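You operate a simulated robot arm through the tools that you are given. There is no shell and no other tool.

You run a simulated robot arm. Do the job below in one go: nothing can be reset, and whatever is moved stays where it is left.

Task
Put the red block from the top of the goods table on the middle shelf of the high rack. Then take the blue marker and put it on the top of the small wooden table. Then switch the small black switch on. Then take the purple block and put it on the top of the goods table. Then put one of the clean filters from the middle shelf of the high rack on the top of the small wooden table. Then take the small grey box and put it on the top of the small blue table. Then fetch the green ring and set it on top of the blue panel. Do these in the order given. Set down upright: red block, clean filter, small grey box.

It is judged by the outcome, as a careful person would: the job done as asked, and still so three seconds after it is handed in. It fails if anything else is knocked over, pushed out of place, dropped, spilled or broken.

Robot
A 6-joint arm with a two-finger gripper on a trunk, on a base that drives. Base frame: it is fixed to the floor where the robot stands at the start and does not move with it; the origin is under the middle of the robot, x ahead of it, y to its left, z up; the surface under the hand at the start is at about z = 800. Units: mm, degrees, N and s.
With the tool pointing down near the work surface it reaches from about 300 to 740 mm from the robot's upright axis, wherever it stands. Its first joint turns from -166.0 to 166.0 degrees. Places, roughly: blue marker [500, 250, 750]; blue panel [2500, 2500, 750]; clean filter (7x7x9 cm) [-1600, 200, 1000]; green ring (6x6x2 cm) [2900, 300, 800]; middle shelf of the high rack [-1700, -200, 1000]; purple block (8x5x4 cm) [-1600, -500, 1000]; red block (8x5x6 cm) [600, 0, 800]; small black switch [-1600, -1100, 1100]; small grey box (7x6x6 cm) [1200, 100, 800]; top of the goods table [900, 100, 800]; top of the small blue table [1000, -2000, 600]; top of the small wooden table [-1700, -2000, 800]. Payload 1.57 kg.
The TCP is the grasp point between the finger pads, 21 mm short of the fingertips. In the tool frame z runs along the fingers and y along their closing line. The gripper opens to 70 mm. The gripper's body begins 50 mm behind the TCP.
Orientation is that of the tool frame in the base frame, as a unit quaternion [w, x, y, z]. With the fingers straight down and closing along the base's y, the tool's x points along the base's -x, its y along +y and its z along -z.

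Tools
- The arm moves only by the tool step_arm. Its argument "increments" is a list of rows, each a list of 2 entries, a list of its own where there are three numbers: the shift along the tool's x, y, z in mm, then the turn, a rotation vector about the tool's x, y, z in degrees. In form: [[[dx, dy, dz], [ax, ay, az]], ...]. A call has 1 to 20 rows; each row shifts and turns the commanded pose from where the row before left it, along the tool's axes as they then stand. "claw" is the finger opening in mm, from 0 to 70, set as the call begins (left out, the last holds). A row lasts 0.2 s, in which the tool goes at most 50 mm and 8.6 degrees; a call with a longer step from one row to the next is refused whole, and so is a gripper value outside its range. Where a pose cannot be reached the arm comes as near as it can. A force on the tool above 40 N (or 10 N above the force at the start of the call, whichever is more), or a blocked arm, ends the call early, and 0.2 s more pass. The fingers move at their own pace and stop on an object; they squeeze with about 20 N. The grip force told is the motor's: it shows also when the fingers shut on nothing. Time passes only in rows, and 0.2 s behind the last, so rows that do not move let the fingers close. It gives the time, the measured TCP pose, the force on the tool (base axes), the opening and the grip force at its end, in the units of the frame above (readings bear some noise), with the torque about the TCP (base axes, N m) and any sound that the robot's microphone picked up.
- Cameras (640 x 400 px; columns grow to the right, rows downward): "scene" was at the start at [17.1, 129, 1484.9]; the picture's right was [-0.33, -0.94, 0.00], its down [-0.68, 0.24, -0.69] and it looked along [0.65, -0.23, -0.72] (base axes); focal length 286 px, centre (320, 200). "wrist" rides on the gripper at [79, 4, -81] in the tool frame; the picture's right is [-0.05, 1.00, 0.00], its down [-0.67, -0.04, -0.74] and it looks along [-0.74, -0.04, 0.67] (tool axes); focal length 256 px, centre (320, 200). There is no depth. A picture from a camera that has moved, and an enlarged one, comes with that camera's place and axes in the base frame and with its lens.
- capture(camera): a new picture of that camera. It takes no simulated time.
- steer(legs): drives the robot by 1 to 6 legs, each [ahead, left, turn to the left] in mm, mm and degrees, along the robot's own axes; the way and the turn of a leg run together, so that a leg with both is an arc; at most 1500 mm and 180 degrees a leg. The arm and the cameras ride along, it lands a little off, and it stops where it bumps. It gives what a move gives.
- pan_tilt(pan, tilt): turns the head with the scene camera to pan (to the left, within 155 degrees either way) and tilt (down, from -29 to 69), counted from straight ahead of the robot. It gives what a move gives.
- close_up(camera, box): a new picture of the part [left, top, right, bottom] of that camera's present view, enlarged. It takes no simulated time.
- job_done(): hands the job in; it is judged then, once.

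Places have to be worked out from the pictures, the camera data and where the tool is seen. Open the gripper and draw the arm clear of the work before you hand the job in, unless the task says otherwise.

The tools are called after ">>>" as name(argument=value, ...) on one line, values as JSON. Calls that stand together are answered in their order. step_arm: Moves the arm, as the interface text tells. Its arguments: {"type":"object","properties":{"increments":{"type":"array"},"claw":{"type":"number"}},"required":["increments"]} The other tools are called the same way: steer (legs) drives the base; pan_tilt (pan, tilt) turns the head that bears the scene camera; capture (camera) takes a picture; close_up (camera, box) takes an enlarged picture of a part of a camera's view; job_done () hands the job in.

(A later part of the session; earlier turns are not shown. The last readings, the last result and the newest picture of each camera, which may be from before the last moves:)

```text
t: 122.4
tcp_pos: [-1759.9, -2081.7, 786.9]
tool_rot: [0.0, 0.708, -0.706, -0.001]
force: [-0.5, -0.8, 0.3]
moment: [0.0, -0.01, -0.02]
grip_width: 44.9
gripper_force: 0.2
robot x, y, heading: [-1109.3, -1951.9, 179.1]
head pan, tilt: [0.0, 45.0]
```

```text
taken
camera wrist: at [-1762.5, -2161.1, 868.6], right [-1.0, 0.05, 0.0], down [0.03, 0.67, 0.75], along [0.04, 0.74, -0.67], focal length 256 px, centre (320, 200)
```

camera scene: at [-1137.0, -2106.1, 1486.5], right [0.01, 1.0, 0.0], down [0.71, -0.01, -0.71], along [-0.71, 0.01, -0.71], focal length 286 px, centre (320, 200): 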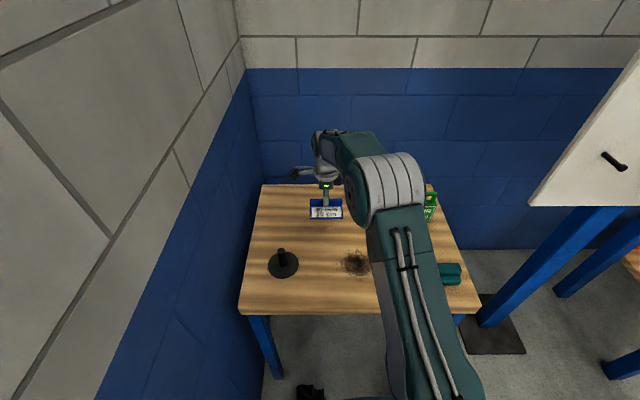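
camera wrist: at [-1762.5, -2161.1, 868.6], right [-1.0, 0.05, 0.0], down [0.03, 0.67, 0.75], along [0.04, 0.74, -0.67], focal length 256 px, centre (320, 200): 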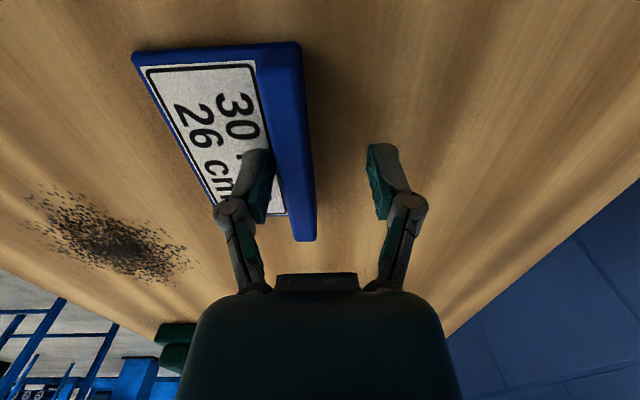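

Released, lying flat. I raise the arm clear and check the table.

>>> step_arm(increments=[[[0, 0, -10], [0, 0, 0]], [[0, 0, -20], [0, 0, 0]], [[0, 0, -40], [0, 0, 0]], [[0, 0, -45], [0, 0, 0]], [[0, 0, -45], [0, 0, 0]], [[0, 0, -45], [0, 0, 0]], [[0, 0, -45], [0, 0, 0]], [[0, 0, -40], [0, 0, 0]], [[0, 0, 0], [0, 0, 0]]])

>>> close_up(camera="scene", box=[220, 160, 500, 330])

>>> capture(camera="wrist")

```text
t: 124.4
tcp_pos: [-1759.4, -2084.7, 1077.1]
tool_rot: [-0.001, 0.708, -0.706, -0.001]
force: [0.4, -0.5, -0.1]
moment: [-0.01, -0.02, 0.0]
grip_width: 45.0
gripper_force: 0.1
robot x, y, heading: [-1110.8, -1952.8, 179.4]
head pan, tilt: [0.0, 45.0]
```

```text
2.29 times, centred on (360, 245) of scene
camera zoom: at [-1136.7, -2105.9, 1486.5], right [0.01, 1.0, 0.0], down [0.71, -0.01, -0.71], along [-0.71, 0.01, -0.71], focal length 655 px, centre (229, 97)
```

zoom: 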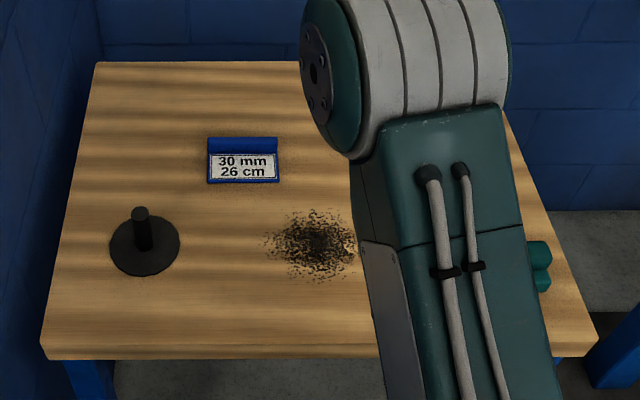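

```text
taken
camera wrist: at [-1761.6, -2162.7, 1158.5], right [-1.0, 0.05, 0.0], down [0.03, 0.67, 0.75], along [0.04, 0.74, -0.67], focal length 256 px, centre (320, 200)
```

wrist: 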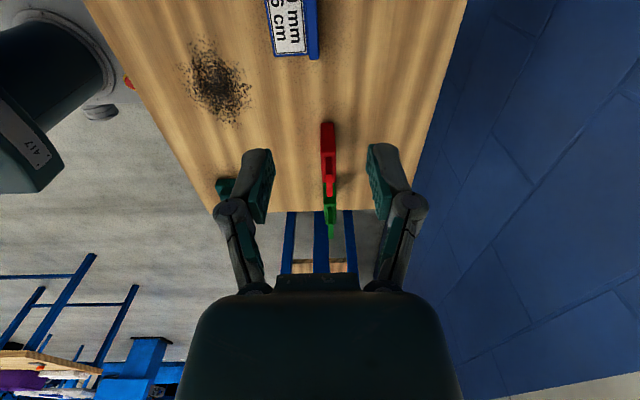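

Marker is lying flat on the wooden table, nothing else moved. Now I retract the arm, turn the fingers back, and drive over to the switch board.

>>> step_arm(increments=[[[-22, -38.2, 0], [0, 0, 0]], [[-22, -38.2, 0], [0, 0, 0]], [[-22, -38.2, 0], [0, 0, 0]], [[-22, -38.2, 0], [0, 0, 0]], [[-22, -38.2, 0], [0, 0, 0]], [[-22, -38.2, 0], [0, 0, 0]], [[0, 0, 0], [0, 0, -8.2]], [[0, 0, 0], [0, 0, -8.2]], [[0, 0, 0], [0, 0, -8.2]], [[0, 0, 0], [0, 0, -8.2]], [[0, 0, 0], [0, 0, -8.2]], [[0, 0, 0], [0, 0, -8.2]], [[0, 0, 0], [0, 0, -8.2]], [[0, 0, 0], [0, 0, -8.2]], [[0, 0, 0], [0, 0, -8.2]], [[0, 0, 0], [0, 0, -8.2]], [[0, 0, 0], [0, 0, -8.2]], [[0, 0, 0], [0, 0, 0]]])

>>> steer(legs=[[-150, 0, 0.7], [0, -870, 0]])

>>> pan_tilt(pan=0, tilt=25)

>>> capture(camera="scene")

>>> capture(camera="wrist")

```text
t: 128.2
tcp_pos: [-1530.4, -1949.2, 1075.8]
tool_rot: [0.0, 1.0, 0.003, 0.0]
force: [0.2, 0.1, -0.2]
moment: [0.0, 0.0, -0.04]
grip_width: 45.1
gripper_force: 0.1
robot x, y, heading: [-1108.5, -1952.8, 179.7]
head pan, tilt: [0.0, 45.0]
```

```text
t: 133.8
tcp_pos: [-1374.6, -1075.4, 1077.3]
tool_rot: [-0.001, 1.0, -0.001, 0.0]
force: [-0.2, -0.1, -0.2]
moment: [0.02, 0.01, 0.01]
grip_width: 44.9
gripper_force: 0.0
robot x, y, heading: [-954.8, -1078.4, 179.1]
head pan, tilt: [0.0, 45.0]
```

```text
t: 134.6
tcp_pos: [-1373.6, -1075.3, 1076.1]
tool_rot: [0.0, 1.0, 0.0, 0.0]
force: [0.4, -0.6, 0.5]
moment: [-0.03, -0.05, -0.03]
grip_width: 44.9
gripper_force: 0.1
robot x, y, heading: [-957.9, -1075.3, 179.0]
head pan, tilt: [0.0, 25.0]
```

```text
taken
camera scene: at [-991.7, -1231.2, 1517.1], right [0.01, 1.0, 0.0], down [0.42, 0.0, -0.91], along [-0.91, 0.01, -0.42], focal length 286 px, centre (320, 200)
```

scene: 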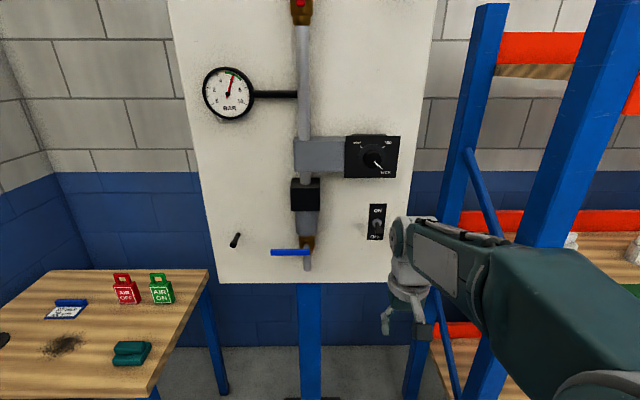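

```text
taken
camera wrist: at [-1293.7, -1078.7, 1158.5], right [-0.05, -1.0, 0.0], down [-0.67, 0.03, 0.74], along [-0.74, 0.04, -0.67], focal length 256 px, centre (320, 200)
```

wrist: 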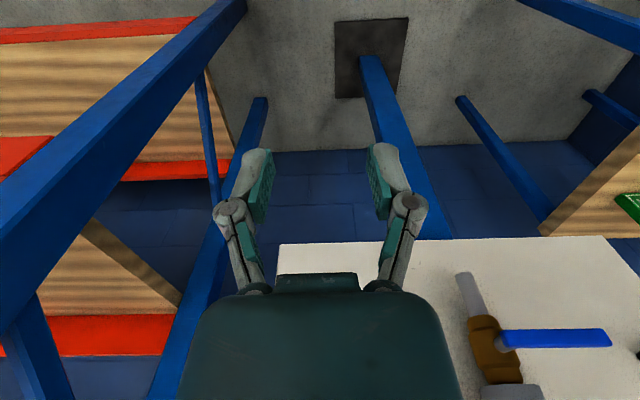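

I'm in front of the board. Zoom in on the toggle switch.

>>> close_up(camera="scene", box=[340, 190, 420, 250])

>>> close_up(camera="scene", box=[0, 250, 220, 390])

```text
6.67 times, centred on (380, 220) of scene
camera zoom: at [-991.7, -1231.2, 1517.1], right [0.01, 1.0, 0.0], down [0.42, 0.0, -0.91], along [-0.91, 0.01, -0.42], focal length 1909 px, centre (-80, 67)
```

zoom: 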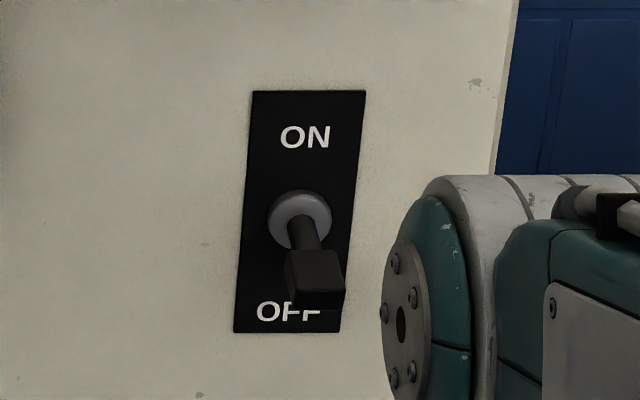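

```text
2.86 times, centred on (110, 320) of scene
camera zoom: at [-991.7, -1231.2, 1517.1], right [0.01, 1.0, 0.0], down [0.42, 0.0, -0.91], along [-0.91, 0.01, -0.42], focal length 818 px, centre (920, -143)
```

zoom: 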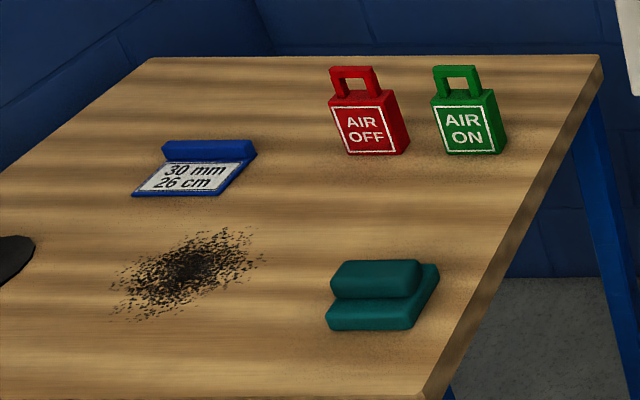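

The collar triangulates to (-1665, -1067, 1134) and the lever's paddle to (-1630, -1067, 1127), pointing slightly down (OFF). I move 60 mm closer and pitch the tool ~35° to pinch the paddle and raise it.

>>> steer(legs=[[60, -8, 1.0]])

>>> step_arm(increments=[[[0, 0, -25], [0, -7, 0]], [[0, 0, -20], [0, -7, 0]], [[0, 0, -20], [0, -7, 0]], [[0, 0, -20], [0, -7, 0]], [[0, 0, -15], [0, -7, 0]], [[0, 0, 0], [0, 0, 0]]], claw=50)

>>> capture(camera="wrist")

>>> capture(camera="scene")

```text
t: 135.6
tcp_pos: [-1433.1, -1076.9, 1077.0]
tool_rot: [-0.001, 1.0, 0.009, 0.0]
force: [-0.1, -0.3, -0.7]
moment: [0.0, -0.01, 0.02]
grip_width: 44.9
gripper_force: 0.0
robot x, y, heading: [-1013.7, -1072.7, -179.7]
head pan, tilt: [0.0, 25.0]
```

```text
t: 137.0
tcp_pos: [-1413.1, -1072.3, 1174.3]
tool_rot: [0.003, 0.954, 0.009, -0.301]
force: [0.0, -0.3, 0.3]
moment: [0.02, 0.04, 0.01]
grip_width: 50.0
gripper_force: 0.0
robot x, y, heading: [-1017.4, -1067.4, -179.7]
head pan, tilt: [0.0, 25.0]
```

```text
taken
camera wrist: at [-1300.1, -1075.0, 1194.9], right [-0.03, -1.0, 0.03], down [-0.12, 0.03, 0.99], along [-0.99, 0.02, -0.12], focal length 256 px, centre (320, 200)
```

wrist: 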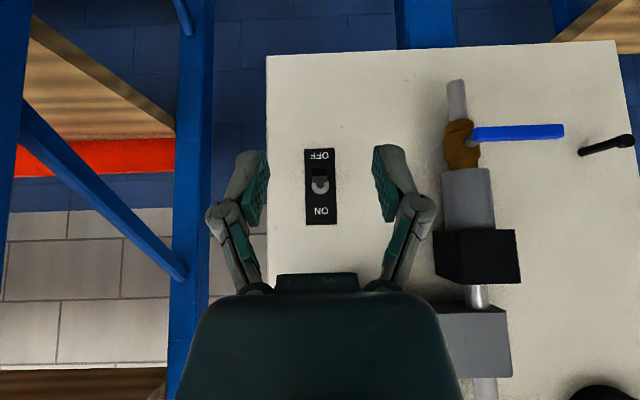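

```text
taken
camera scene: at [-1048.1, -1224.1, 1517.2], right [0.0, 1.0, 0.0], down [0.42, 0.0, -0.91], along [-0.91, 0.0, -0.42], focal length 286 px, centre (320, 200)
```

scene: 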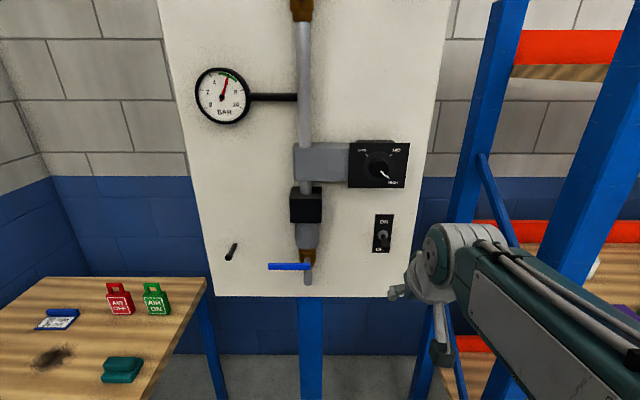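

The wrist camera looks straight at the switch. Zoom for exact lever position.

>>> close_up(camera="wrist", box=[270, 140, 370, 230])

>>> close_up(camera="scene", box=[350, 200, 430, 260])

```text
4.44 times, centred on (320, 185) of wrist
camera zoom: at [-1300.1, -1075.0, 1194.9], right [-0.03, -1.0, 0.03], down [-0.12, 0.03, 0.99], along [-0.99, 0.02, -0.12], focal length 1138 px, centre (320, 267)
```

zoom: 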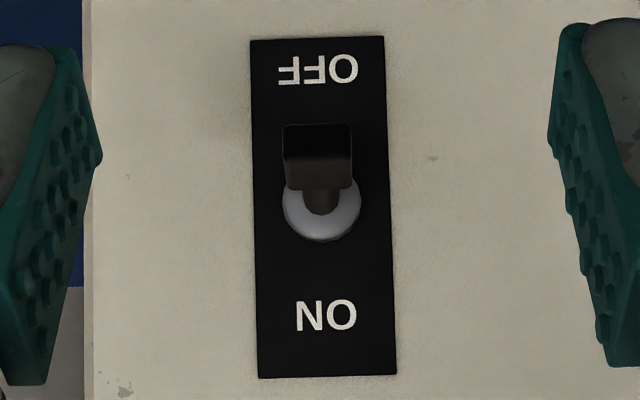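

```text
6.67 times, centred on (390, 230) of scene
camera zoom: at [-1048.1, -1224.1, 1517.2], right [0.0, 1.0, 0.0], down [0.42, 0.0, -0.91], along [-0.91, 0.0, -0.42], focal length 1909 px, centre (-147, 0)
```

zoom: 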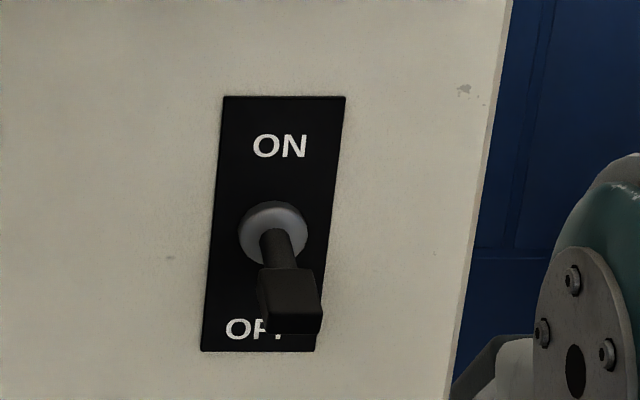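

Paddle is ~20 mm wide, centred at about (-1623, -1069, 1124). I move to a pre-grasp 60 mm back along the tool axis.

>>> step_arm(increments=[[[-28.7, -1.3, 20.4], [0, 0, 0]], [[-28.7, -1.3, 20.4], [0, 0, 0]], [[-28.7, -1.3, 20.4], [0, 0, 0]], [[-28.7, -1.3, 20.4], [0, 0, 0]], [[-28.7, -1.3, 20.4], [0, 0, 0]], [[0, 0, 0], [0, 0, 0]]])

>>> capture(camera="wrist")

>>> capture(camera="scene")

```text
t: 138.4
tcp_pos: [-1589.5, -1071.5, 1173.2]
tool_rot: [0.002, 0.954, 0.008, -0.301]
force: [0.1, -0.6, 0.0]
moment: [0.01, 0.01, -0.02]
grip_width: 50.0
gripper_force: 0.0
robot x, y, heading: [-1016.9, -1066.8, -179.7]
head pan, tilt: [0.0, 25.0]
```

```text
taken
camera wrist: at [-1477.2, -1073.8, 1194.1], right [-0.03, -1.0, 0.03], down [-0.12, 0.03, 0.99], along [-0.99, 0.02, -0.12], focal length 256 px, centre (320, 200)
```

wrist: 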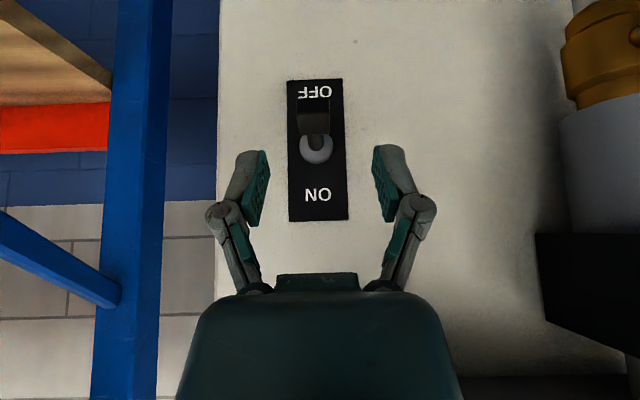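

```text
taken
camera scene: at [-1049.4, -1224.1, 1517.2], right [0.0, 1.0, 0.0], down [0.42, 0.0, -0.91], along [-0.91, 0.0, -0.42], focal length 286 px, centre (320, 200)
```

scene: 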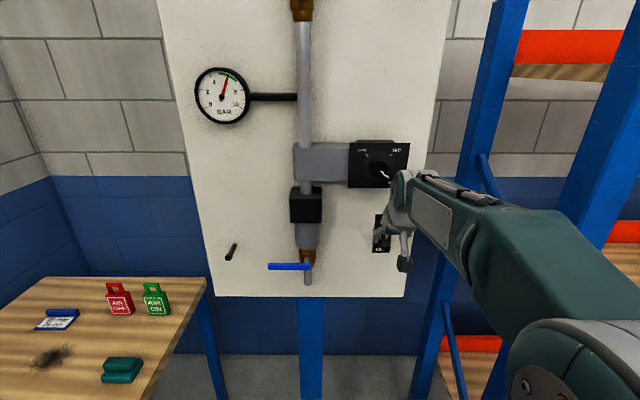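

>>> close_up(camera="wrist", box=[230, 60, 410, 220])

```text
2.50 times, centred on (320, 140) of wrist
camera zoom: at [-1477.2, -1073.8, 1194.1], right [-0.03, -1.0, 0.03], down [-0.12, 0.03, 0.99], along [-0.99, 0.02, -0.12], focal length 640 px, centre (320, 350)
```

zoom: 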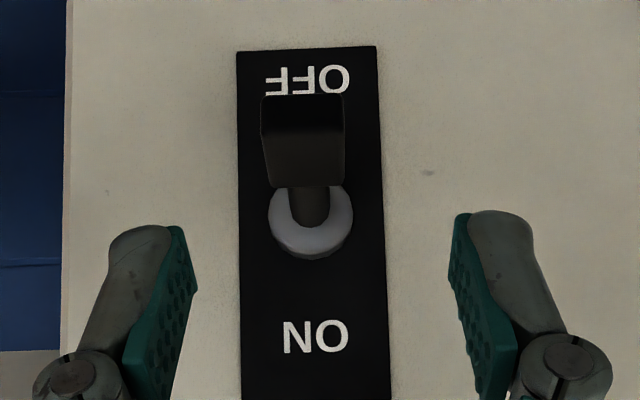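

The paddle centre refines to about (-1636, -1068, 1121), 4 mm to the side of the tool axis. I correct and advance around it.

>>> step_arm(increments=[[[-8.1, -4.6, 5], [0, 0, 0]], [[0, 0, 15], [0, 0, 0]], [[0, 0, 15], [0, 0, 0]], [[0, 0, 12], [0, 0, 0]], [[0, 0, 12], [0, 0, 0]], [[0, 0, 10], [0, 0, 0]], [[0, 0, 0], [0, 0, 0]]])

>>> capture(camera="wrist")

>>> close_up(camera="scene", box=[340, 200, 420, 270])

```text
t: 140.0
tcp_pos: [-1635.5, -1064.8, 1120.1]
tool_rot: [0.003, 0.954, 0.009, -0.301]
force: [-0.9, -0.2, -0.3]
moment: [0.0, 0.04, -0.01]
grip_width: 50.1
gripper_force: 0.1
robot x, y, heading: [-1016.2, -1070.6, -179.7]
head pan, tilt: [0.0, 25.0]
```

```text
taken
camera wrist: at [-1522.3, -1067.2, 1141.2], right [-0.03, -1.0, 0.03], down [-0.12, 0.03, 0.99], along [-0.99, 0.02, -0.12], focal length 256 px, centre (320, 200)
```

wrist: 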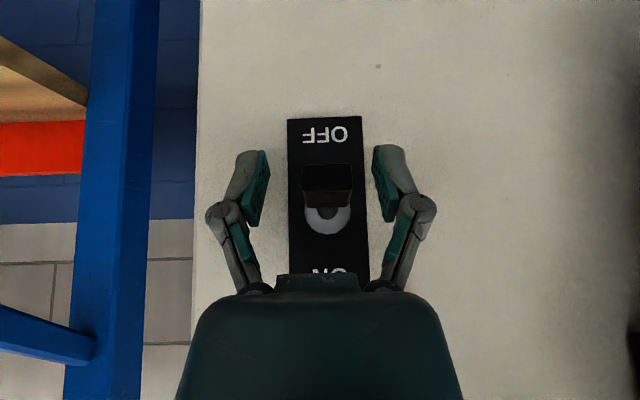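

```text
5.71 times, centred on (380, 235) of scene
camera zoom: at [-1049.5, -1224.0, 1517.2], right [0.0, 1.0, 0.0], down [0.42, 0.0, -0.91], along [-0.91, 0.0, -0.42], focal length 1636 px, centre (-23, 0)
```

zoom: 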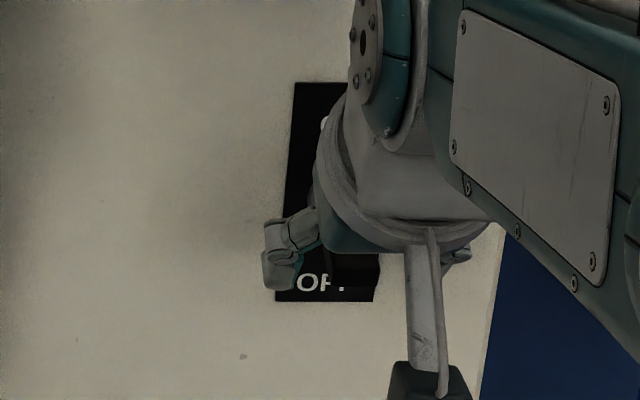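

Nearly there; the paddle is ~3 mm to the right in the picture, so I shift by 3 mm and then close on it.

>>> step_arm(increments=[[[0, 3.2, 0], [0, 0, 0]], [[0, 0, 0], [0, 0, 0]]])

>>> step_arm(increments=[[[0, 0, 0], [0, 0, 0]], [[0, 0, 0], [0, 0, 0]], [[0, 0, 0], [0, 0, 0]], [[0, 0, 0], [0, 0, 0]]], claw=10)

>>> capture(camera="wrist")

```text
t: 140.6
tcp_pos: [-1635.8, -1069.2, 1119.5]
tool_rot: [0.003, 0.954, 0.009, -0.3]
force: [0.1, 0.9, -0.3]
moment: [-0.04, -0.02, -0.03]
grip_width: 50.2
gripper_force: 0.0
robot x, y, heading: [-1013.2, -1072.4, -179.9]
head pan, tilt: [0.0, 25.0]
```

```text
t: 141.6
tcp_pos: [-1634.9, -1068.6, 1118.6]
tool_rot: [0.002, 0.953, 0.009, -0.301]
force: [5.7, 4.4, 5.8]
moment: [-0.12, 0.02, -0.56]
grip_width: 18.6
gripper_force: 32.2
robot x, y, heading: [-1013.4, -1071.1, -179.9]
head pan, tilt: [0.0, 25.0]
```

```text
taken
camera wrist: at [-1521.8, -1070.2, 1140.6], right [-0.03, -1.0, 0.03], down [-0.12, 0.03, 0.99], along [-0.99, 0.02, -0.12], focal length 256 px, centre (320, 200)
```

wrist: 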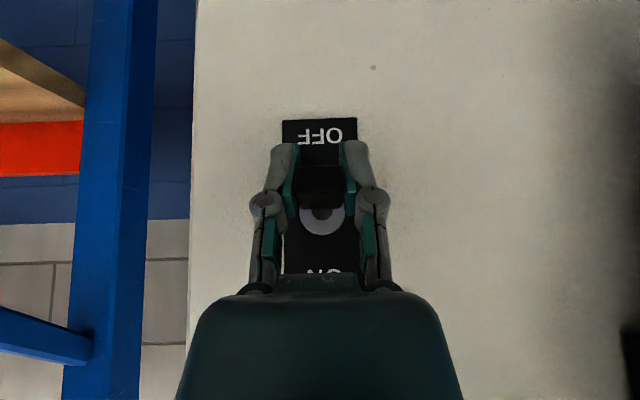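

Paddle is gripped. I raise it straight up in small steps.

>>> step_arm(increments=[[[-2.3, 0, -3.28], [0, 0, 0]], [[-2.3, 0, -3.28], [0, 0, 0]], [[-2.3, 0, -3.28], [0, 0, 0]], [[-2.3, 0, -3.28], [0, 0, 0]], [[-2.3, 0, -3.28], [0, 0, 0]], [[0, 0, 0], [0, 0, 0]]])

>>> capture(camera="wrist")

```text
t: 143.0
tcp_pos: [-1635.2, -1067.8, 1140.0]
tool_rot: [0.004, 0.954, 0.008, -0.3]
force: [-2.5, 7.5, -21.5]
moment: [-0.03, -0.71, -0.28]
grip_width: 19.2
gripper_force: 32.2
robot x, y, heading: [-1014.8, -1070.0, -179.9]
head pan, tilt: [0.0, 25.0]
heard: click
```

```text
taken
camera wrist: at [-1523.0, -1070.1, 1161.0], right [-0.03, -1.0, 0.03], down [-0.12, 0.03, 0.99], along [-0.99, 0.02, -0.12], focal length 256 px, centre (320, 200)
```

wrist: 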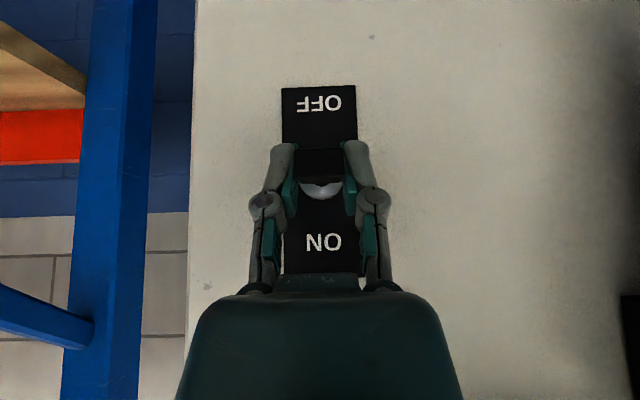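

A click was heard. I release and back off to see the lever's position.

>>> step_arm(increments=[[[0, 0, 0], [0, 0, 0]], [[0, 0, 0], [0, 0, 0]], [[0, 0, 0], [0, 0, 0]]], claw=50)

>>> step_arm(increments=[[[0, 0, -15], [0, 0, 0]], [[0, 0, -20], [0, 0, 0]], [[0, 0, -30], [0, 0, 0]], [[25, 0, -17.5], [0, 0, 0]], [[33, 0, -23], [0, 0, 0]], [[33, 0, -23], [0, 0, 0]], [[33, 0, -23], [0, 0, 0]], [[0, 0, 0], [0, 0, 0]]])

>>> capture(camera="wrist")

>>> close_up(camera="scene", box=[350, 200, 430, 260])

```text
t: 143.8
tcp_pos: [-1635.6, -1068.4, 1140.5]
tool_rot: [0.003, 0.953, 0.008, -0.301]
force: [0.0, -0.4, 0.1]
moment: [0.0, 0.03, 0.03]
grip_width: 50.0
gripper_force: 0.1
robot x, y, heading: [-1016.3, -1064.7, -179.7]
head pan, tilt: [0.0, 25.0]
```

```text
t: 145.6
tcp_pos: [-1444.9, -1064.8, 1190.9]
tool_rot: [0.002, 0.954, 0.009, -0.3]
force: [-0.7, 0.4, 0.9]
moment: [0.0, 0.02, -0.01]
grip_width: 50.1
gripper_force: 0.1
robot x, y, heading: [-1017.2, -1071.2, -179.8]
head pan, tilt: [0.0, 25.0]
```

```text
taken
camera wrist: at [-1331.4, -1067.5, 1213.0], right [-0.03, -1.0, 0.03], down [-0.12, 0.03, 0.99], along [-0.99, 0.02, -0.12], focal length 256 px, centre (320, 200)
```

wrist: 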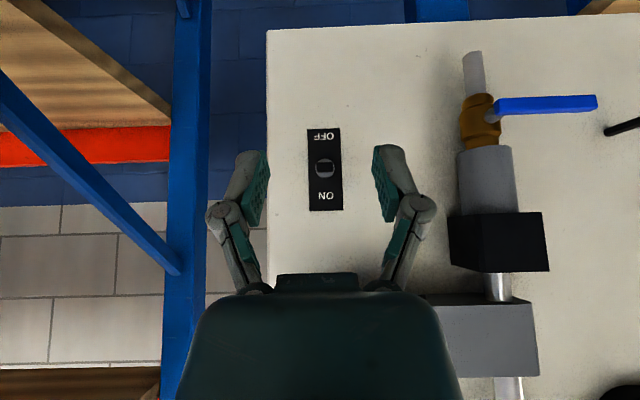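

```text
6.67 times, centred on (390, 230) of scene
camera zoom: at [-1048.2, -1224.1, 1517.2], right [0.0, 1.0, 0.0], down [0.42, 0.0, -0.91], along [-0.91, 0.0, -0.42], focal length 1909 px, centre (-147, 0)
```

zoom: 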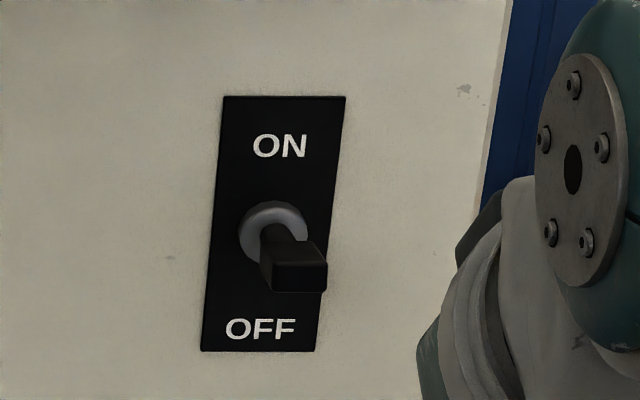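

>>> close_up(camera="wrist", box=[275, 110, 375, 225])

```text
3.48 times, centred on (325, 168) of wrist
camera zoom: at [-1331.4, -1067.5, 1213.0], right [-0.03, -1.0, 0.03], down [-0.12, 0.03, 0.99], along [-0.99, 0.02, -0.12], focal length 890 px, centre (303, 313)
```

zoom: 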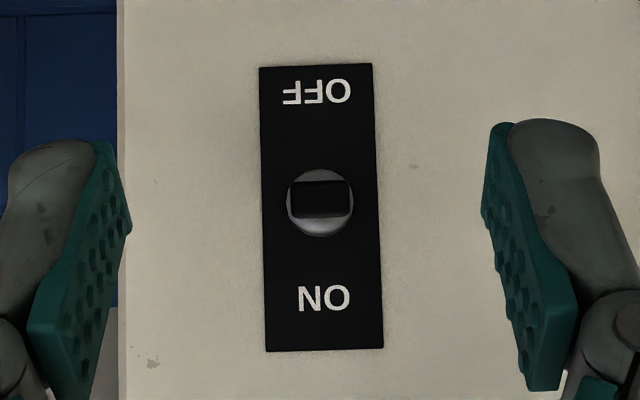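

The paddle now points up at about +13° (end-on to the camera above), so the switch is ON with a click. Next the purple block: I drive back from the board and over to y≈-528 in front of the rack.

>>> steer(legs=[[-110, 0, 0], [0, -540, 0]])

>>> step_arm(increments=[[[0, 0, 0], [0, 7, 0]], [[0, 0, 0], [0, 7, 0]], [[0, 0, 0], [0, 7, 0]], [[0, 0, 0], [0, 7, 0]], [[0, 0, 0], [0, 7, 0]], [[0, 0, 0], [0, 0, 0]]], claw=70)

>>> pan_tilt(pan=0, tilt=40)

>>> capture(camera="scene")

>>> capture(camera="wrist")

```text
t: 149.5
tcp_pos: [-1339.5, -528.9, 1192.2]
tool_rot: [0.004, 0.954, 0.013, -0.301]
force: [-0.1, -1.1, -0.1]
moment: [0.04, -0.04, 0.0]
grip_width: 49.9
gripper_force: 0.1
robot x, y, heading: [-911.1, -526.2, -179.4]
head pan, tilt: [0.0, 25.0]
```

```text
t: 150.9
tcp_pos: [-1340.1, -526.8, 1192.6]
tool_rot: [0.0, 1.0, 0.012, 0.001]
force: [-0.6, 0.3, 0.6]
moment: [0.02, 0.0, -0.02]
grip_width: 69.9
gripper_force: 0.2
robot x, y, heading: [-910.3, -523.7, -179.3]
head pan, tilt: [0.0, 25.0]
```

```text
t: 151.7
tcp_pos: [-1339.3, -528.0, 1191.8]
tool_rot: [0.0, 1.0, 0.012, 0.0]
force: [-0.2, -0.1, -0.6]
moment: [-0.01, 0.01, 0.01]
grip_width: 69.8
gripper_force: 0.1
robot x, y, heading: [-914.9, -527.0, -179.5]
head pan, tilt: [0.0, 40.0]
```

```text
taken
camera scene: at [-934.9, -682.8, 1493.9], right [-0.01, 1.0, 0.0], down [0.64, 0.01, -0.77], along [-0.77, -0.01, -0.64], focal length 286 px, centre (320, 200)
```

scene: 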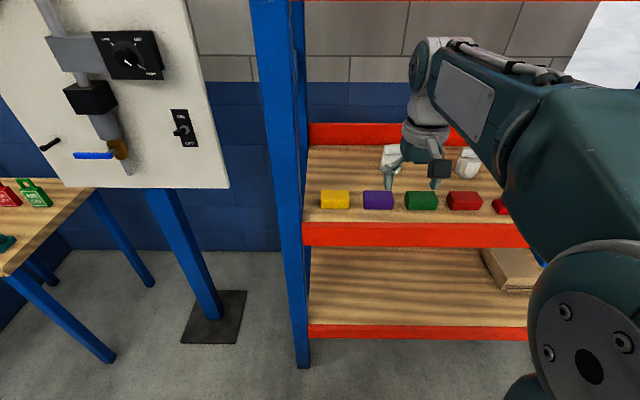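

```text
taken
camera wrist: at [-1259.1, -529.7, 1273.5], right [-0.03, -1.0, 0.0], down [-0.67, 0.02, 0.74], along [-0.74, 0.02, -0.67], focal length 256 px, centre (320, 200)
```

wrist: 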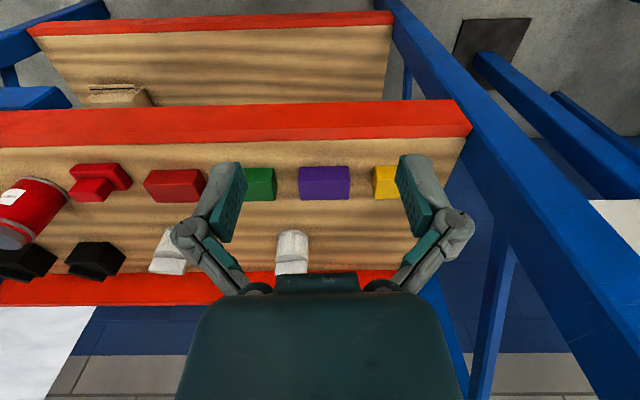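

I zoom on the purple block in both views to fix its position.

>>> close_up(camera="wrist", box=[260, 130, 390, 230])

>>> close_up(camera="scene", box=[300, 150, 480, 260])

>>> close_up(camera="scene", box=[150, 90, 220, 160])

```text
4.00 times, centred on (325, 180) of wrist
camera zoom: at [-1259.1, -529.7, 1273.5], right [-0.03, -1.0, 0.0], down [-0.67, 0.02, 0.74], along [-0.74, 0.02, -0.67], focal length 1024 px, centre (300, 280)
```

zoom: 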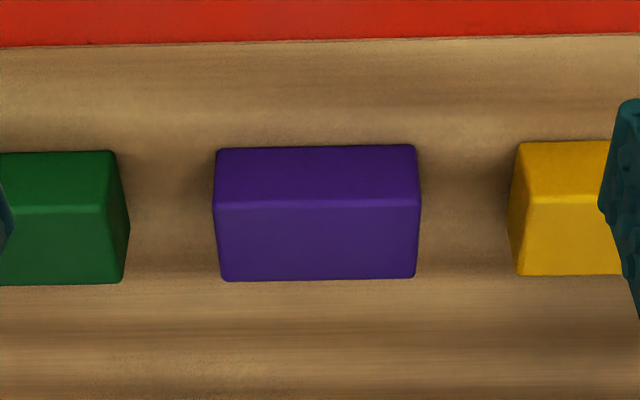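

```text
3.56 times, centred on (390, 205) of scene
camera zoom: at [-934.9, -682.8, 1493.9], right [-0.01, 1.0, 0.0], down [0.64, 0.01, -0.77], along [-0.77, -0.01, -0.64], focal length 1018 px, centre (71, 182)
```

zoom: 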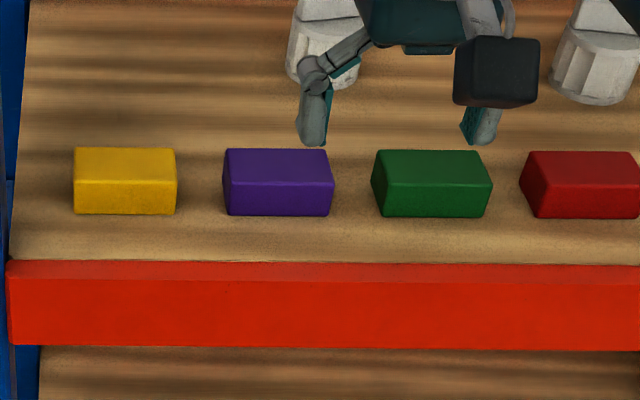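

```text
5.71 times, centred on (185, 125) of scene
camera zoom: at [-934.9, -682.8, 1493.9], right [-0.01, 1.0, 0.0], down [0.64, 0.01, -0.77], along [-0.77, -0.01, -0.64], focal length 1636 px, centre (1091, 629)
```

zoom: 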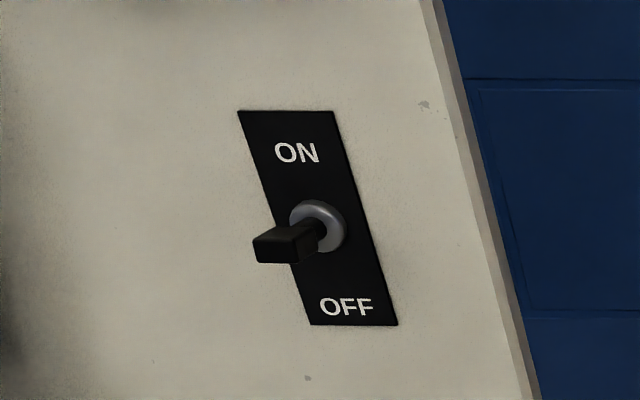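

The purple block is ~80×42×36 mm centred near (-1547, -527), aligned with the rack. I lower to z≈1090 in front of the rack, and turn the fingers 91° to close front-to-back.

>>> step_arm(increments=[[[0, 0, 40], [0, 0, 0]], [[0, 0, 40], [0, 0, 0]], [[0, 0, 22], [0, 0, 0]], [[0, 0, 0], [0, 0, 8.3]], [[0, 0, 0], [0, 0, 8.3]], [[0, 0, 0], [0, 0, 8.3]], [[0, 0, 0], [0, 0, 8.3]], [[0, 0, 0], [0, 0, 8.3]], [[0, 0, 0], [0, 0, 8.3]], [[0, 0, 0], [0, 0, 8.3]], [[0, 0, 0], [0, 0, 8.3]], [[0, 0, 0], [0, 0, 8.3]], [[0, 0, 0], [0, 0, 8.3]], [[0, 0, 0], [0, 0, 8.4]], [[0, 0, 0], [0, 0, 0]]])

>>> pan_tilt(pan=0, tilt=20)

>>> capture(camera="scene")

>>> capture(camera="wrist")

```text
t: 154.9
tcp_pos: [-1339.2, -526.2, 1088.7]
tool_rot: [0.0, -0.706, 0.708, 0.0]
force: [0.6, -0.4, 0.9]
moment: [0.0, 0.01, 0.04]
grip_width: 69.8
gripper_force: 0.1
robot x, y, heading: [-911.3, -528.4, -179.3]
head pan, tilt: [0.0, 40.0]
```

```text
t: 155.7
tcp_pos: [-1338.6, -525.0, 1088.8]
tool_rot: [0.0, 0.707, -0.707, 0.001]
force: [1.0, -0.4, -0.4]
moment: [0.0, -0.03, -0.03]
grip_width: 70.0
gripper_force: 0.1
robot x, y, heading: [-912.8, -525.0, -179.1]
head pan, tilt: [0.0, 20.0]
```

```text
taken
camera scene: at [-943.0, -683.0, 1525.2], right [-0.01, 1.0, 0.0], down [0.34, 0.0, -0.94], along [-0.94, -0.01, -0.34], focal length 286 px, centre (320, 200)
```

scene: 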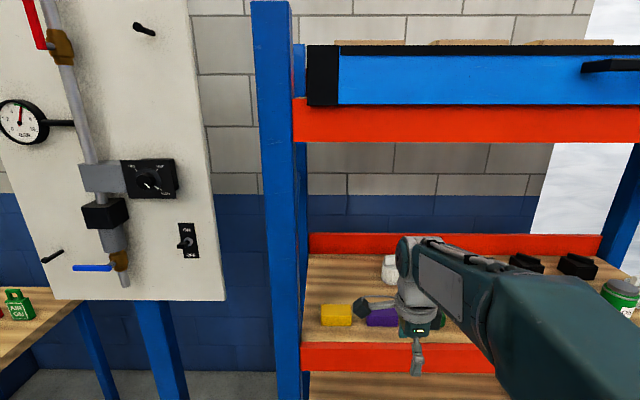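

```text
taken
camera wrist: at [-1342.4, -605.9, 1170.8], right [-1.0, 0.05, 0.0], down [0.04, 0.67, 0.74], along [0.04, 0.74, -0.67], focal length 256 px, centre (320, 200)
```

wrist: 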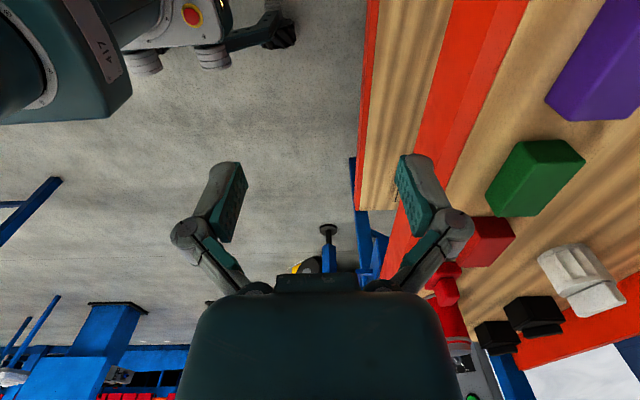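

Upper beam's underside is at z≈1446 and my wrist top is only ~235 mm above the TCP, so there is ample room. I move in over the block at z≈1089.

>>> step_arm(increments=[[[0.3, 41.6, 0], [0, 0, 0]], [[0.3, 41.6, 0], [0, 0, 0]], [[0.3, 41.6, 0], [0, 0, 0]], [[0.3, 41.6, 0], [0, 0, 0]], [[0.3, 41.6, 0], [0, 0, 0]], [[0, 0, 0], [0, 0, 0]]])

>>> capture(camera="wrist")

>>> capture(camera="scene")

```text
t: 157.1
tcp_pos: [-1546.9, -529.8, 1090.9]
tool_rot: [0.0, 0.707, -0.707, -0.001]
force: [-0.3, 0.5, 0.6]
moment: [0.02, 0.01, 0.04]
grip_width: 70.1
gripper_force: 0.1
robot x, y, heading: [-909.4, -527.9, -179.5]
head pan, tilt: [0.0, 20.0]
```

```text
taken
camera wrist: at [-1549.4, -609.6, 1171.6], right [-1.0, 0.05, 0.0], down [0.04, 0.67, 0.74], along [0.04, 0.74, -0.67], focal length 256 px, centre (320, 200)
```

wrist: 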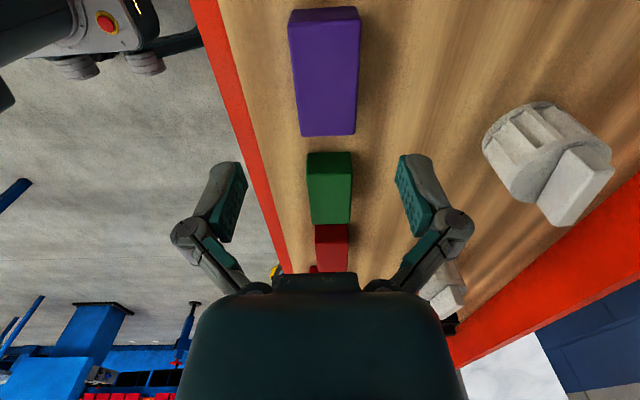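

```text
taken
camera scene: at [-944.4, -683.0, 1525.2], right [-0.01, 1.0, 0.0], down [0.34, 0.0, -0.94], along [-0.94, -0.01, -0.34], focal length 286 px, centre (320, 200)
```

scene: 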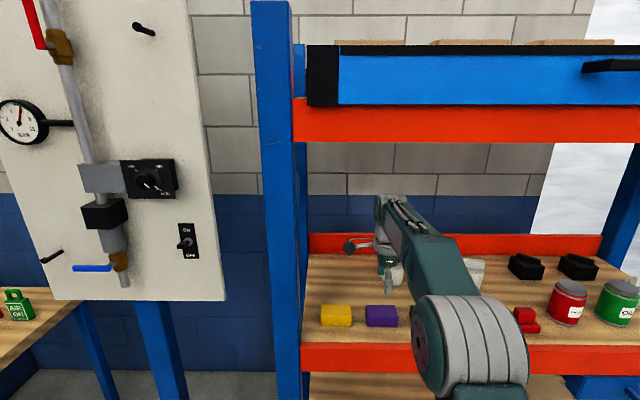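

>>> close_up(camera="wrist", box=[250, 0, 400, 150])

```text
2.67 times, centred on (325, 75) of wrist
camera zoom: at [-1549.4, -609.6, 1171.6], right [-1.0, 0.05, 0.0], down [0.04, 0.67, 0.74], along [0.04, 0.74, -0.67], focal length 683 px, centre (307, 533)
```

zoom: 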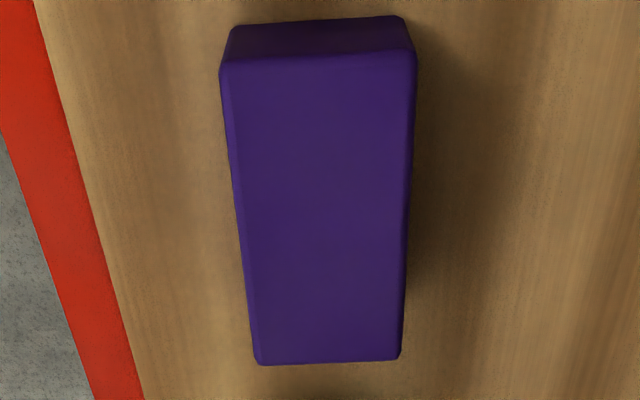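

The block's top spans x -1529…-1571, y -569…-493; TCP needs only a 3 mm shift. I descend to z≈991.

>>> step_arm(increments=[[[1.5, 3, 20], [0, 0, 0]], [[0, 0, 30], [0, 0, 0]], [[0, 0, 25], [0, 0, 0]], [[0, 0, 15], [0, 0, 0]], [[0, 0, 10], [0, 0, 0]], [[0, 0, 0], [0, 0, 0]]])

>>> capture(camera="wrist")

```text
t: 158.5
tcp_pos: [-1550.6, -530.5, 989.7]
tool_rot: [0.0, -0.707, 0.707, 0.0]
force: [0.1, 0.3, 0.1]
moment: [-0.02, -0.01, -0.02]
grip_width: 70.1
gripper_force: 0.0
robot x, y, heading: [-912.0, -528.0, -179.1]
head pan, tilt: [0.0, 20.0]
```

```text
taken
camera wrist: at [-1552.9, -609.3, 1071.4], right [-1.0, 0.05, 0.0], down [0.04, 0.67, 0.74], along [0.04, 0.74, -0.67], focal length 256 px, centre (320, 200)
```

wrist: 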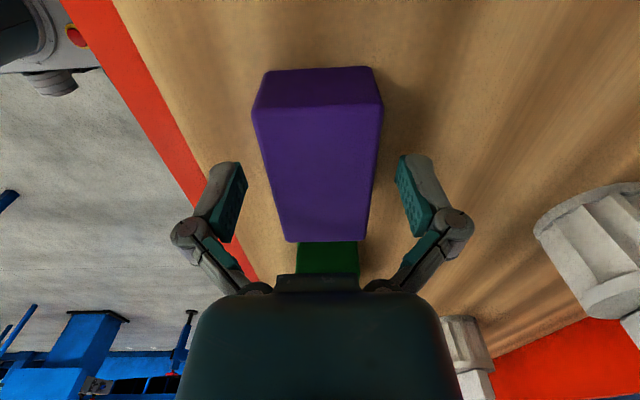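

Block is centred between the fingers. Closing.

>>> step_arm(increments=[[[0, 0, 0], [0, 0, 0]], [[0, 0, 0], [0, 0, 0]], [[0, 0, 0], [0, 0, 0]], [[0, 0, 0], [0, 0, 0]]], claw=20)

>>> capture(camera="wrist")

```text
t: 159.5
tcp_pos: [-1549.9, -530.4, 990.2]
tool_rot: [-0.001, -0.707, 0.707, 0.0]
force: [1.0, -0.1, 13.9]
moment: [-0.02, -0.03, 0.03]
grip_width: 44.6
gripper_force: 19.8
robot x, y, heading: [-911.8, -527.9, -179.2]
head pan, tilt: [0.0, 20.0]
```

```text
taken
camera wrist: at [-1552.9, -609.3, 1072.3], right [-1.0, 0.05, 0.0], down [0.04, 0.67, 0.74], along [0.04, 0.74, -0.67], focal length 256 px, centre (320, 200)
```

wrist: 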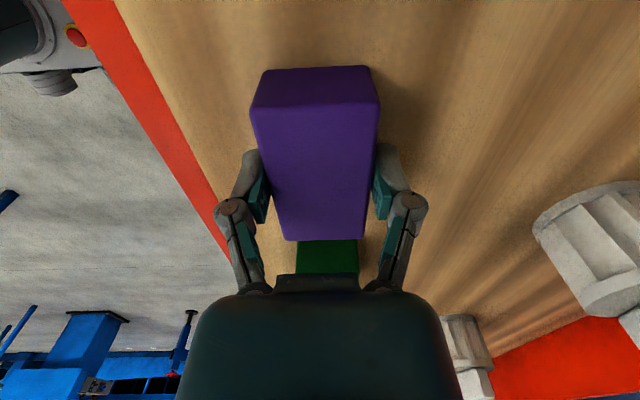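

Gripped at 44.6 mm. Lift 80 mm and check, then withdraw from the rack.

>>> step_arm(increments=[[[0, 0, -8], [0, 0, 0]], [[0, 0, -12], [0, 0, 0]], [[0, 0, -30], [0, 0, 0]], [[0, 0, -30], [0, 0, 0]], [[0, -20, 0], [0, 0, 0]], [[0, -40, 0], [0, 0, 0]], [[0, -40, 0], [0, 0, 0]], [[0, -40, 0], [0, 0, 0]], [[0, -40, 0], [0, 0, 0]], [[0, -40, 0], [0, 0, 0]], [[0, 0, 0], [0, 0, 0]]])

>>> capture(camera="wrist")

>>> capture(camera="scene")

```text
t: 161.9
tcp_pos: [-1329.3, -530.7, 1067.1]
tool_rot: [0.001, -0.707, 0.707, 0.0]
force: [-0.4, -0.2, -1.1]
moment: [-0.02, -0.02, 0.03]
grip_width: 44.8
gripper_force: 19.8
robot x, y, heading: [-910.2, -527.0, -179.4]
head pan, tilt: [0.0, 20.0]
```

```text
taken
camera wrist: at [-1332.4, -609.4, 1149.8], right [-1.0, 0.05, 0.0], down [0.04, 0.67, 0.74], along [0.04, 0.74, -0.67], focal length 256 px, centre (320, 200)
```

wrist: 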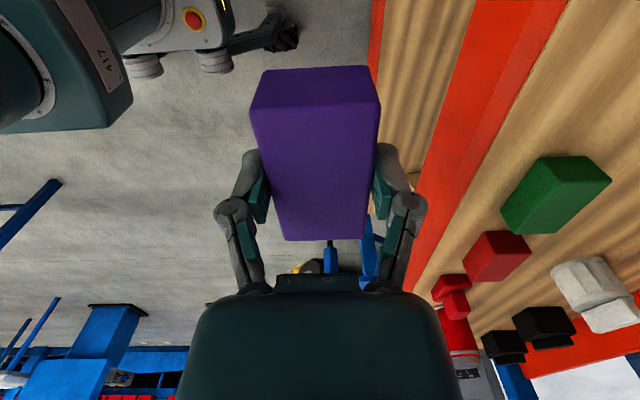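

```text
taken
camera scene: at [-942.9, -683.0, 1525.2], right [-0.01, 1.0, 0.0], down [0.34, 0.0, -0.94], along [-0.94, -0.01, -0.34], focal length 286 px, centre (320, 200)
```

scene: 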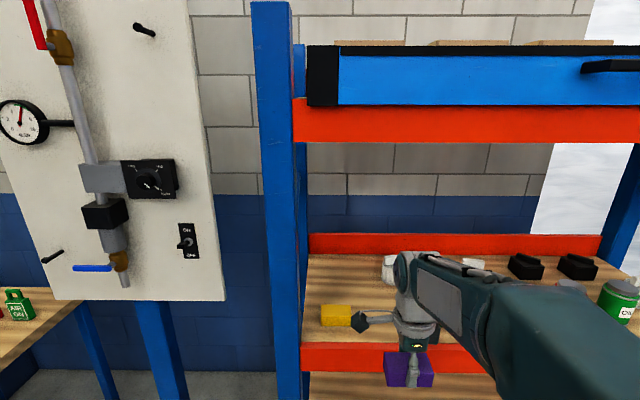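

Purple block held; neighbours undisturbed. I back away, turn round and go to the goods table.

>>> steer(legs=[[-350, 0, 0], [0, 0, 180]])

```text
t: 171.4
tcp_pos: [-150.4, -534.2, 1068.4]
tool_rot: [-0.001, 0.717, 0.697, 0.0]
force: [-0.5, 0.0, -1.3]
moment: [0.02, 0.02, -0.03]
grip_width: 44.5
gripper_force: 19.9
robot x, y, heading: [-570.5, -522.5, -1.1]
head pan, tilt: [0.0, 20.0]
```

>>> steer(legs=[[0, 0, 1.1], [545, 525, 0]])

>>> pan_tilt(pan=-10, tilt=50)

>>> capture(camera="scene")

>>> capture(camera="wrist")

```text
t: 175.9
tcp_pos: [399.0, 7.3, 1068.6]
tool_rot: [0.0, 0.702, 0.712, 0.0]
force: [0.3, 0.3, -0.5]
moment: [0.0, 0.0, 0.01]
grip_width: 44.4
gripper_force: 20.5
robot x, y, heading: [-19.5, 2.3, 1.8]
head pan, tilt: [0.0, 20.0]
```

```text
t: 176.8
tcp_pos: [400.5, 8.7, 1068.9]
tool_rot: [0.0, 0.703, 0.711, 0.0]
force: [0.5, -0.9, -1.0]
moment: [0.06, 0.0, 0.0]
grip_width: 44.6
gripper_force: 19.6
robot x, y, heading: [-22.6, 3.9, 1.3]
head pan, tilt: [-10.0, 50.0]
```

```text
taken
camera scene: at [-5.9, 143.4, 1479.8], right [-0.15, -0.99, 0.0], down [-0.76, 0.11, -0.64], along [0.64, -0.1, -0.77], focal length 286 px, centre (320, 200)
```

scene: 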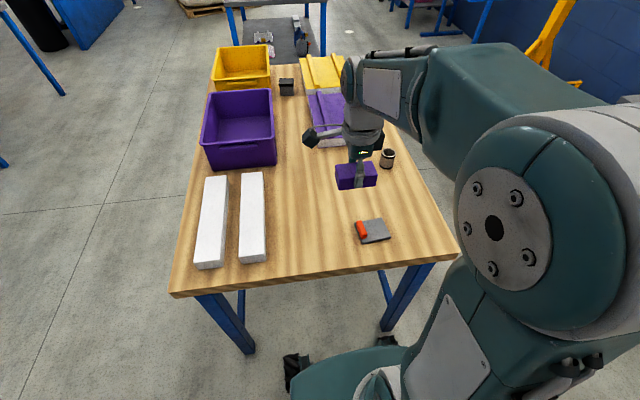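

```text
taken
camera wrist: at [404.8, 87.8, 1149.9], right [1.0, -0.04, 0.0], down [-0.03, -0.67, 0.75], along [-0.03, -0.74, -0.67], focal length 256 px, centre (320, 200)
```

wrist: 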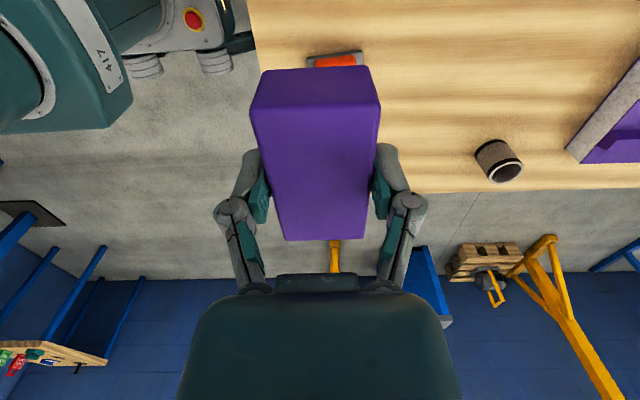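

The spot around (570, 40) on the goods table is clear. I move over it and lower most of the way.

>>> step_arm(increments=[[[7.8, 42.5, 0], [0, 0, 0]], [[7.8, 42.5, 0], [0, 0, 0]], [[7.8, 42.5, 0], [0, 0, 0]], [[7.8, 42.5, 0], [0, 0, 0]], [[0, 0, 45], [0, 0, 0]], [[0, 0, 45], [0, 0, 0]], [[0, 0, 45], [0, 0, 0]], [[0, 0, 45], [0, 0, 0]], [[0, 0, 35], [0, 0, 0]], [[0, 0, 0], [0, 0, 0]]])

>>> capture(camera="wrist")

>>> capture(camera="scene")

```text
t: 179.0
tcp_pos: [567.4, 42.5, 851.7]
tool_rot: [-0.001, 0.702, 0.712, 0.0]
force: [0.4, 0.0, -0.7]
moment: [-0.03, -0.01, 0.02]
grip_width: 44.6
gripper_force: 20.2
robot x, y, heading: [-20.2, 1.5, 1.1]
head pan, tilt: [-10.0, 50.0]
```

```text
taken
camera wrist: at [572.1, 120.9, 933.2], right [1.0, -0.04, 0.0], down [-0.03, -0.67, 0.75], along [-0.03, -0.74, -0.67], focal length 256 px, centre (320, 200)
```

wrist: 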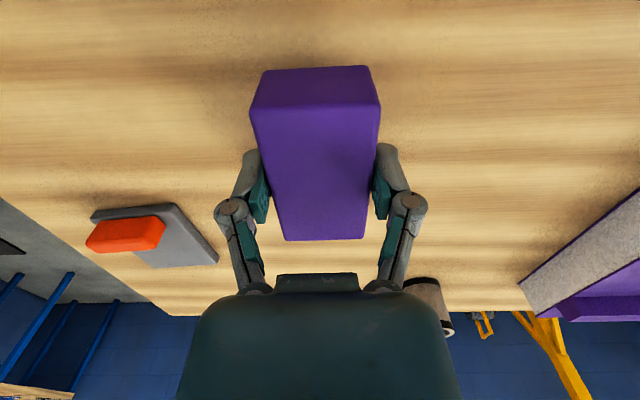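

```text
taken
camera scene: at [-4.8, 143.9, 1479.7], right [-0.15, -0.99, 0.0], down [-0.76, 0.11, -0.64], along [0.63, -0.1, -0.77], focal length 286 px, centre (320, 200)
```

scene: 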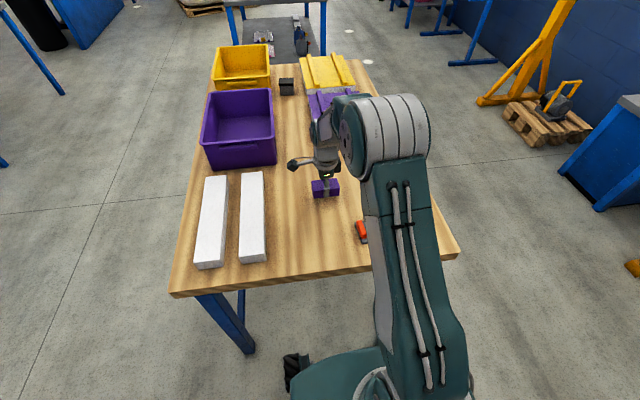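

Clear below. Lower in small steps until contact.

>>> step_arm(increments=[[[0, 0, 8], [0, 0, 0]], [[0, 0, 5], [0, 0, 0]], [[0, 0, 3], [0, 0, 0]], [[0, 0, 2], [0, 0, 0]], [[0, 0, 1.5], [0, 0, 0]], [[0, 0, 1.5], [0, 0, 0]], [[0, 0, 0], [0, 0, 0]]])

```text
t: 180.6
tcp_pos: [569.8, 41.3, 832.7]
tool_rot: [0.0, 0.703, 0.712, 0.0]
force: [0.9, -0.1, -1.3]
moment: [-0.02, -0.04, 0.03]
grip_width: 44.5
gripper_force: 19.9
robot x, y, heading: [-19.2, 0.5, 1.2]
head pan, tilt: [-10.0, 50.0]
```

>>> step_arm(increments=[[[0, 0, 1], [0, 0, 0]], [[0, 0, 1], [0, 0, 0]], [[0, 0, 1], [0, 0, 0]], [[0, 0, 1], [0, 0, 0]], [[0, 0, 1], [0, 0, 0]], [[0, 0, 1], [0, 0, 0]], [[0, 0, 0], [0, 0, 0]]])

```text
t: 182.2
tcp_pos: [571.1, 41.5, 826.8]
tool_rot: [0.001, 0.703, 0.711, 0.001]
force: [-2.8, 1.1, 13.3]
moment: [0.01, 0.06, 0.01]
grip_width: 44.8
gripper_force: 20.3
robot x, y, heading: [-16.3, 2.3, 1.1]
head pan, tilt: [-10.0, 50.0]
```

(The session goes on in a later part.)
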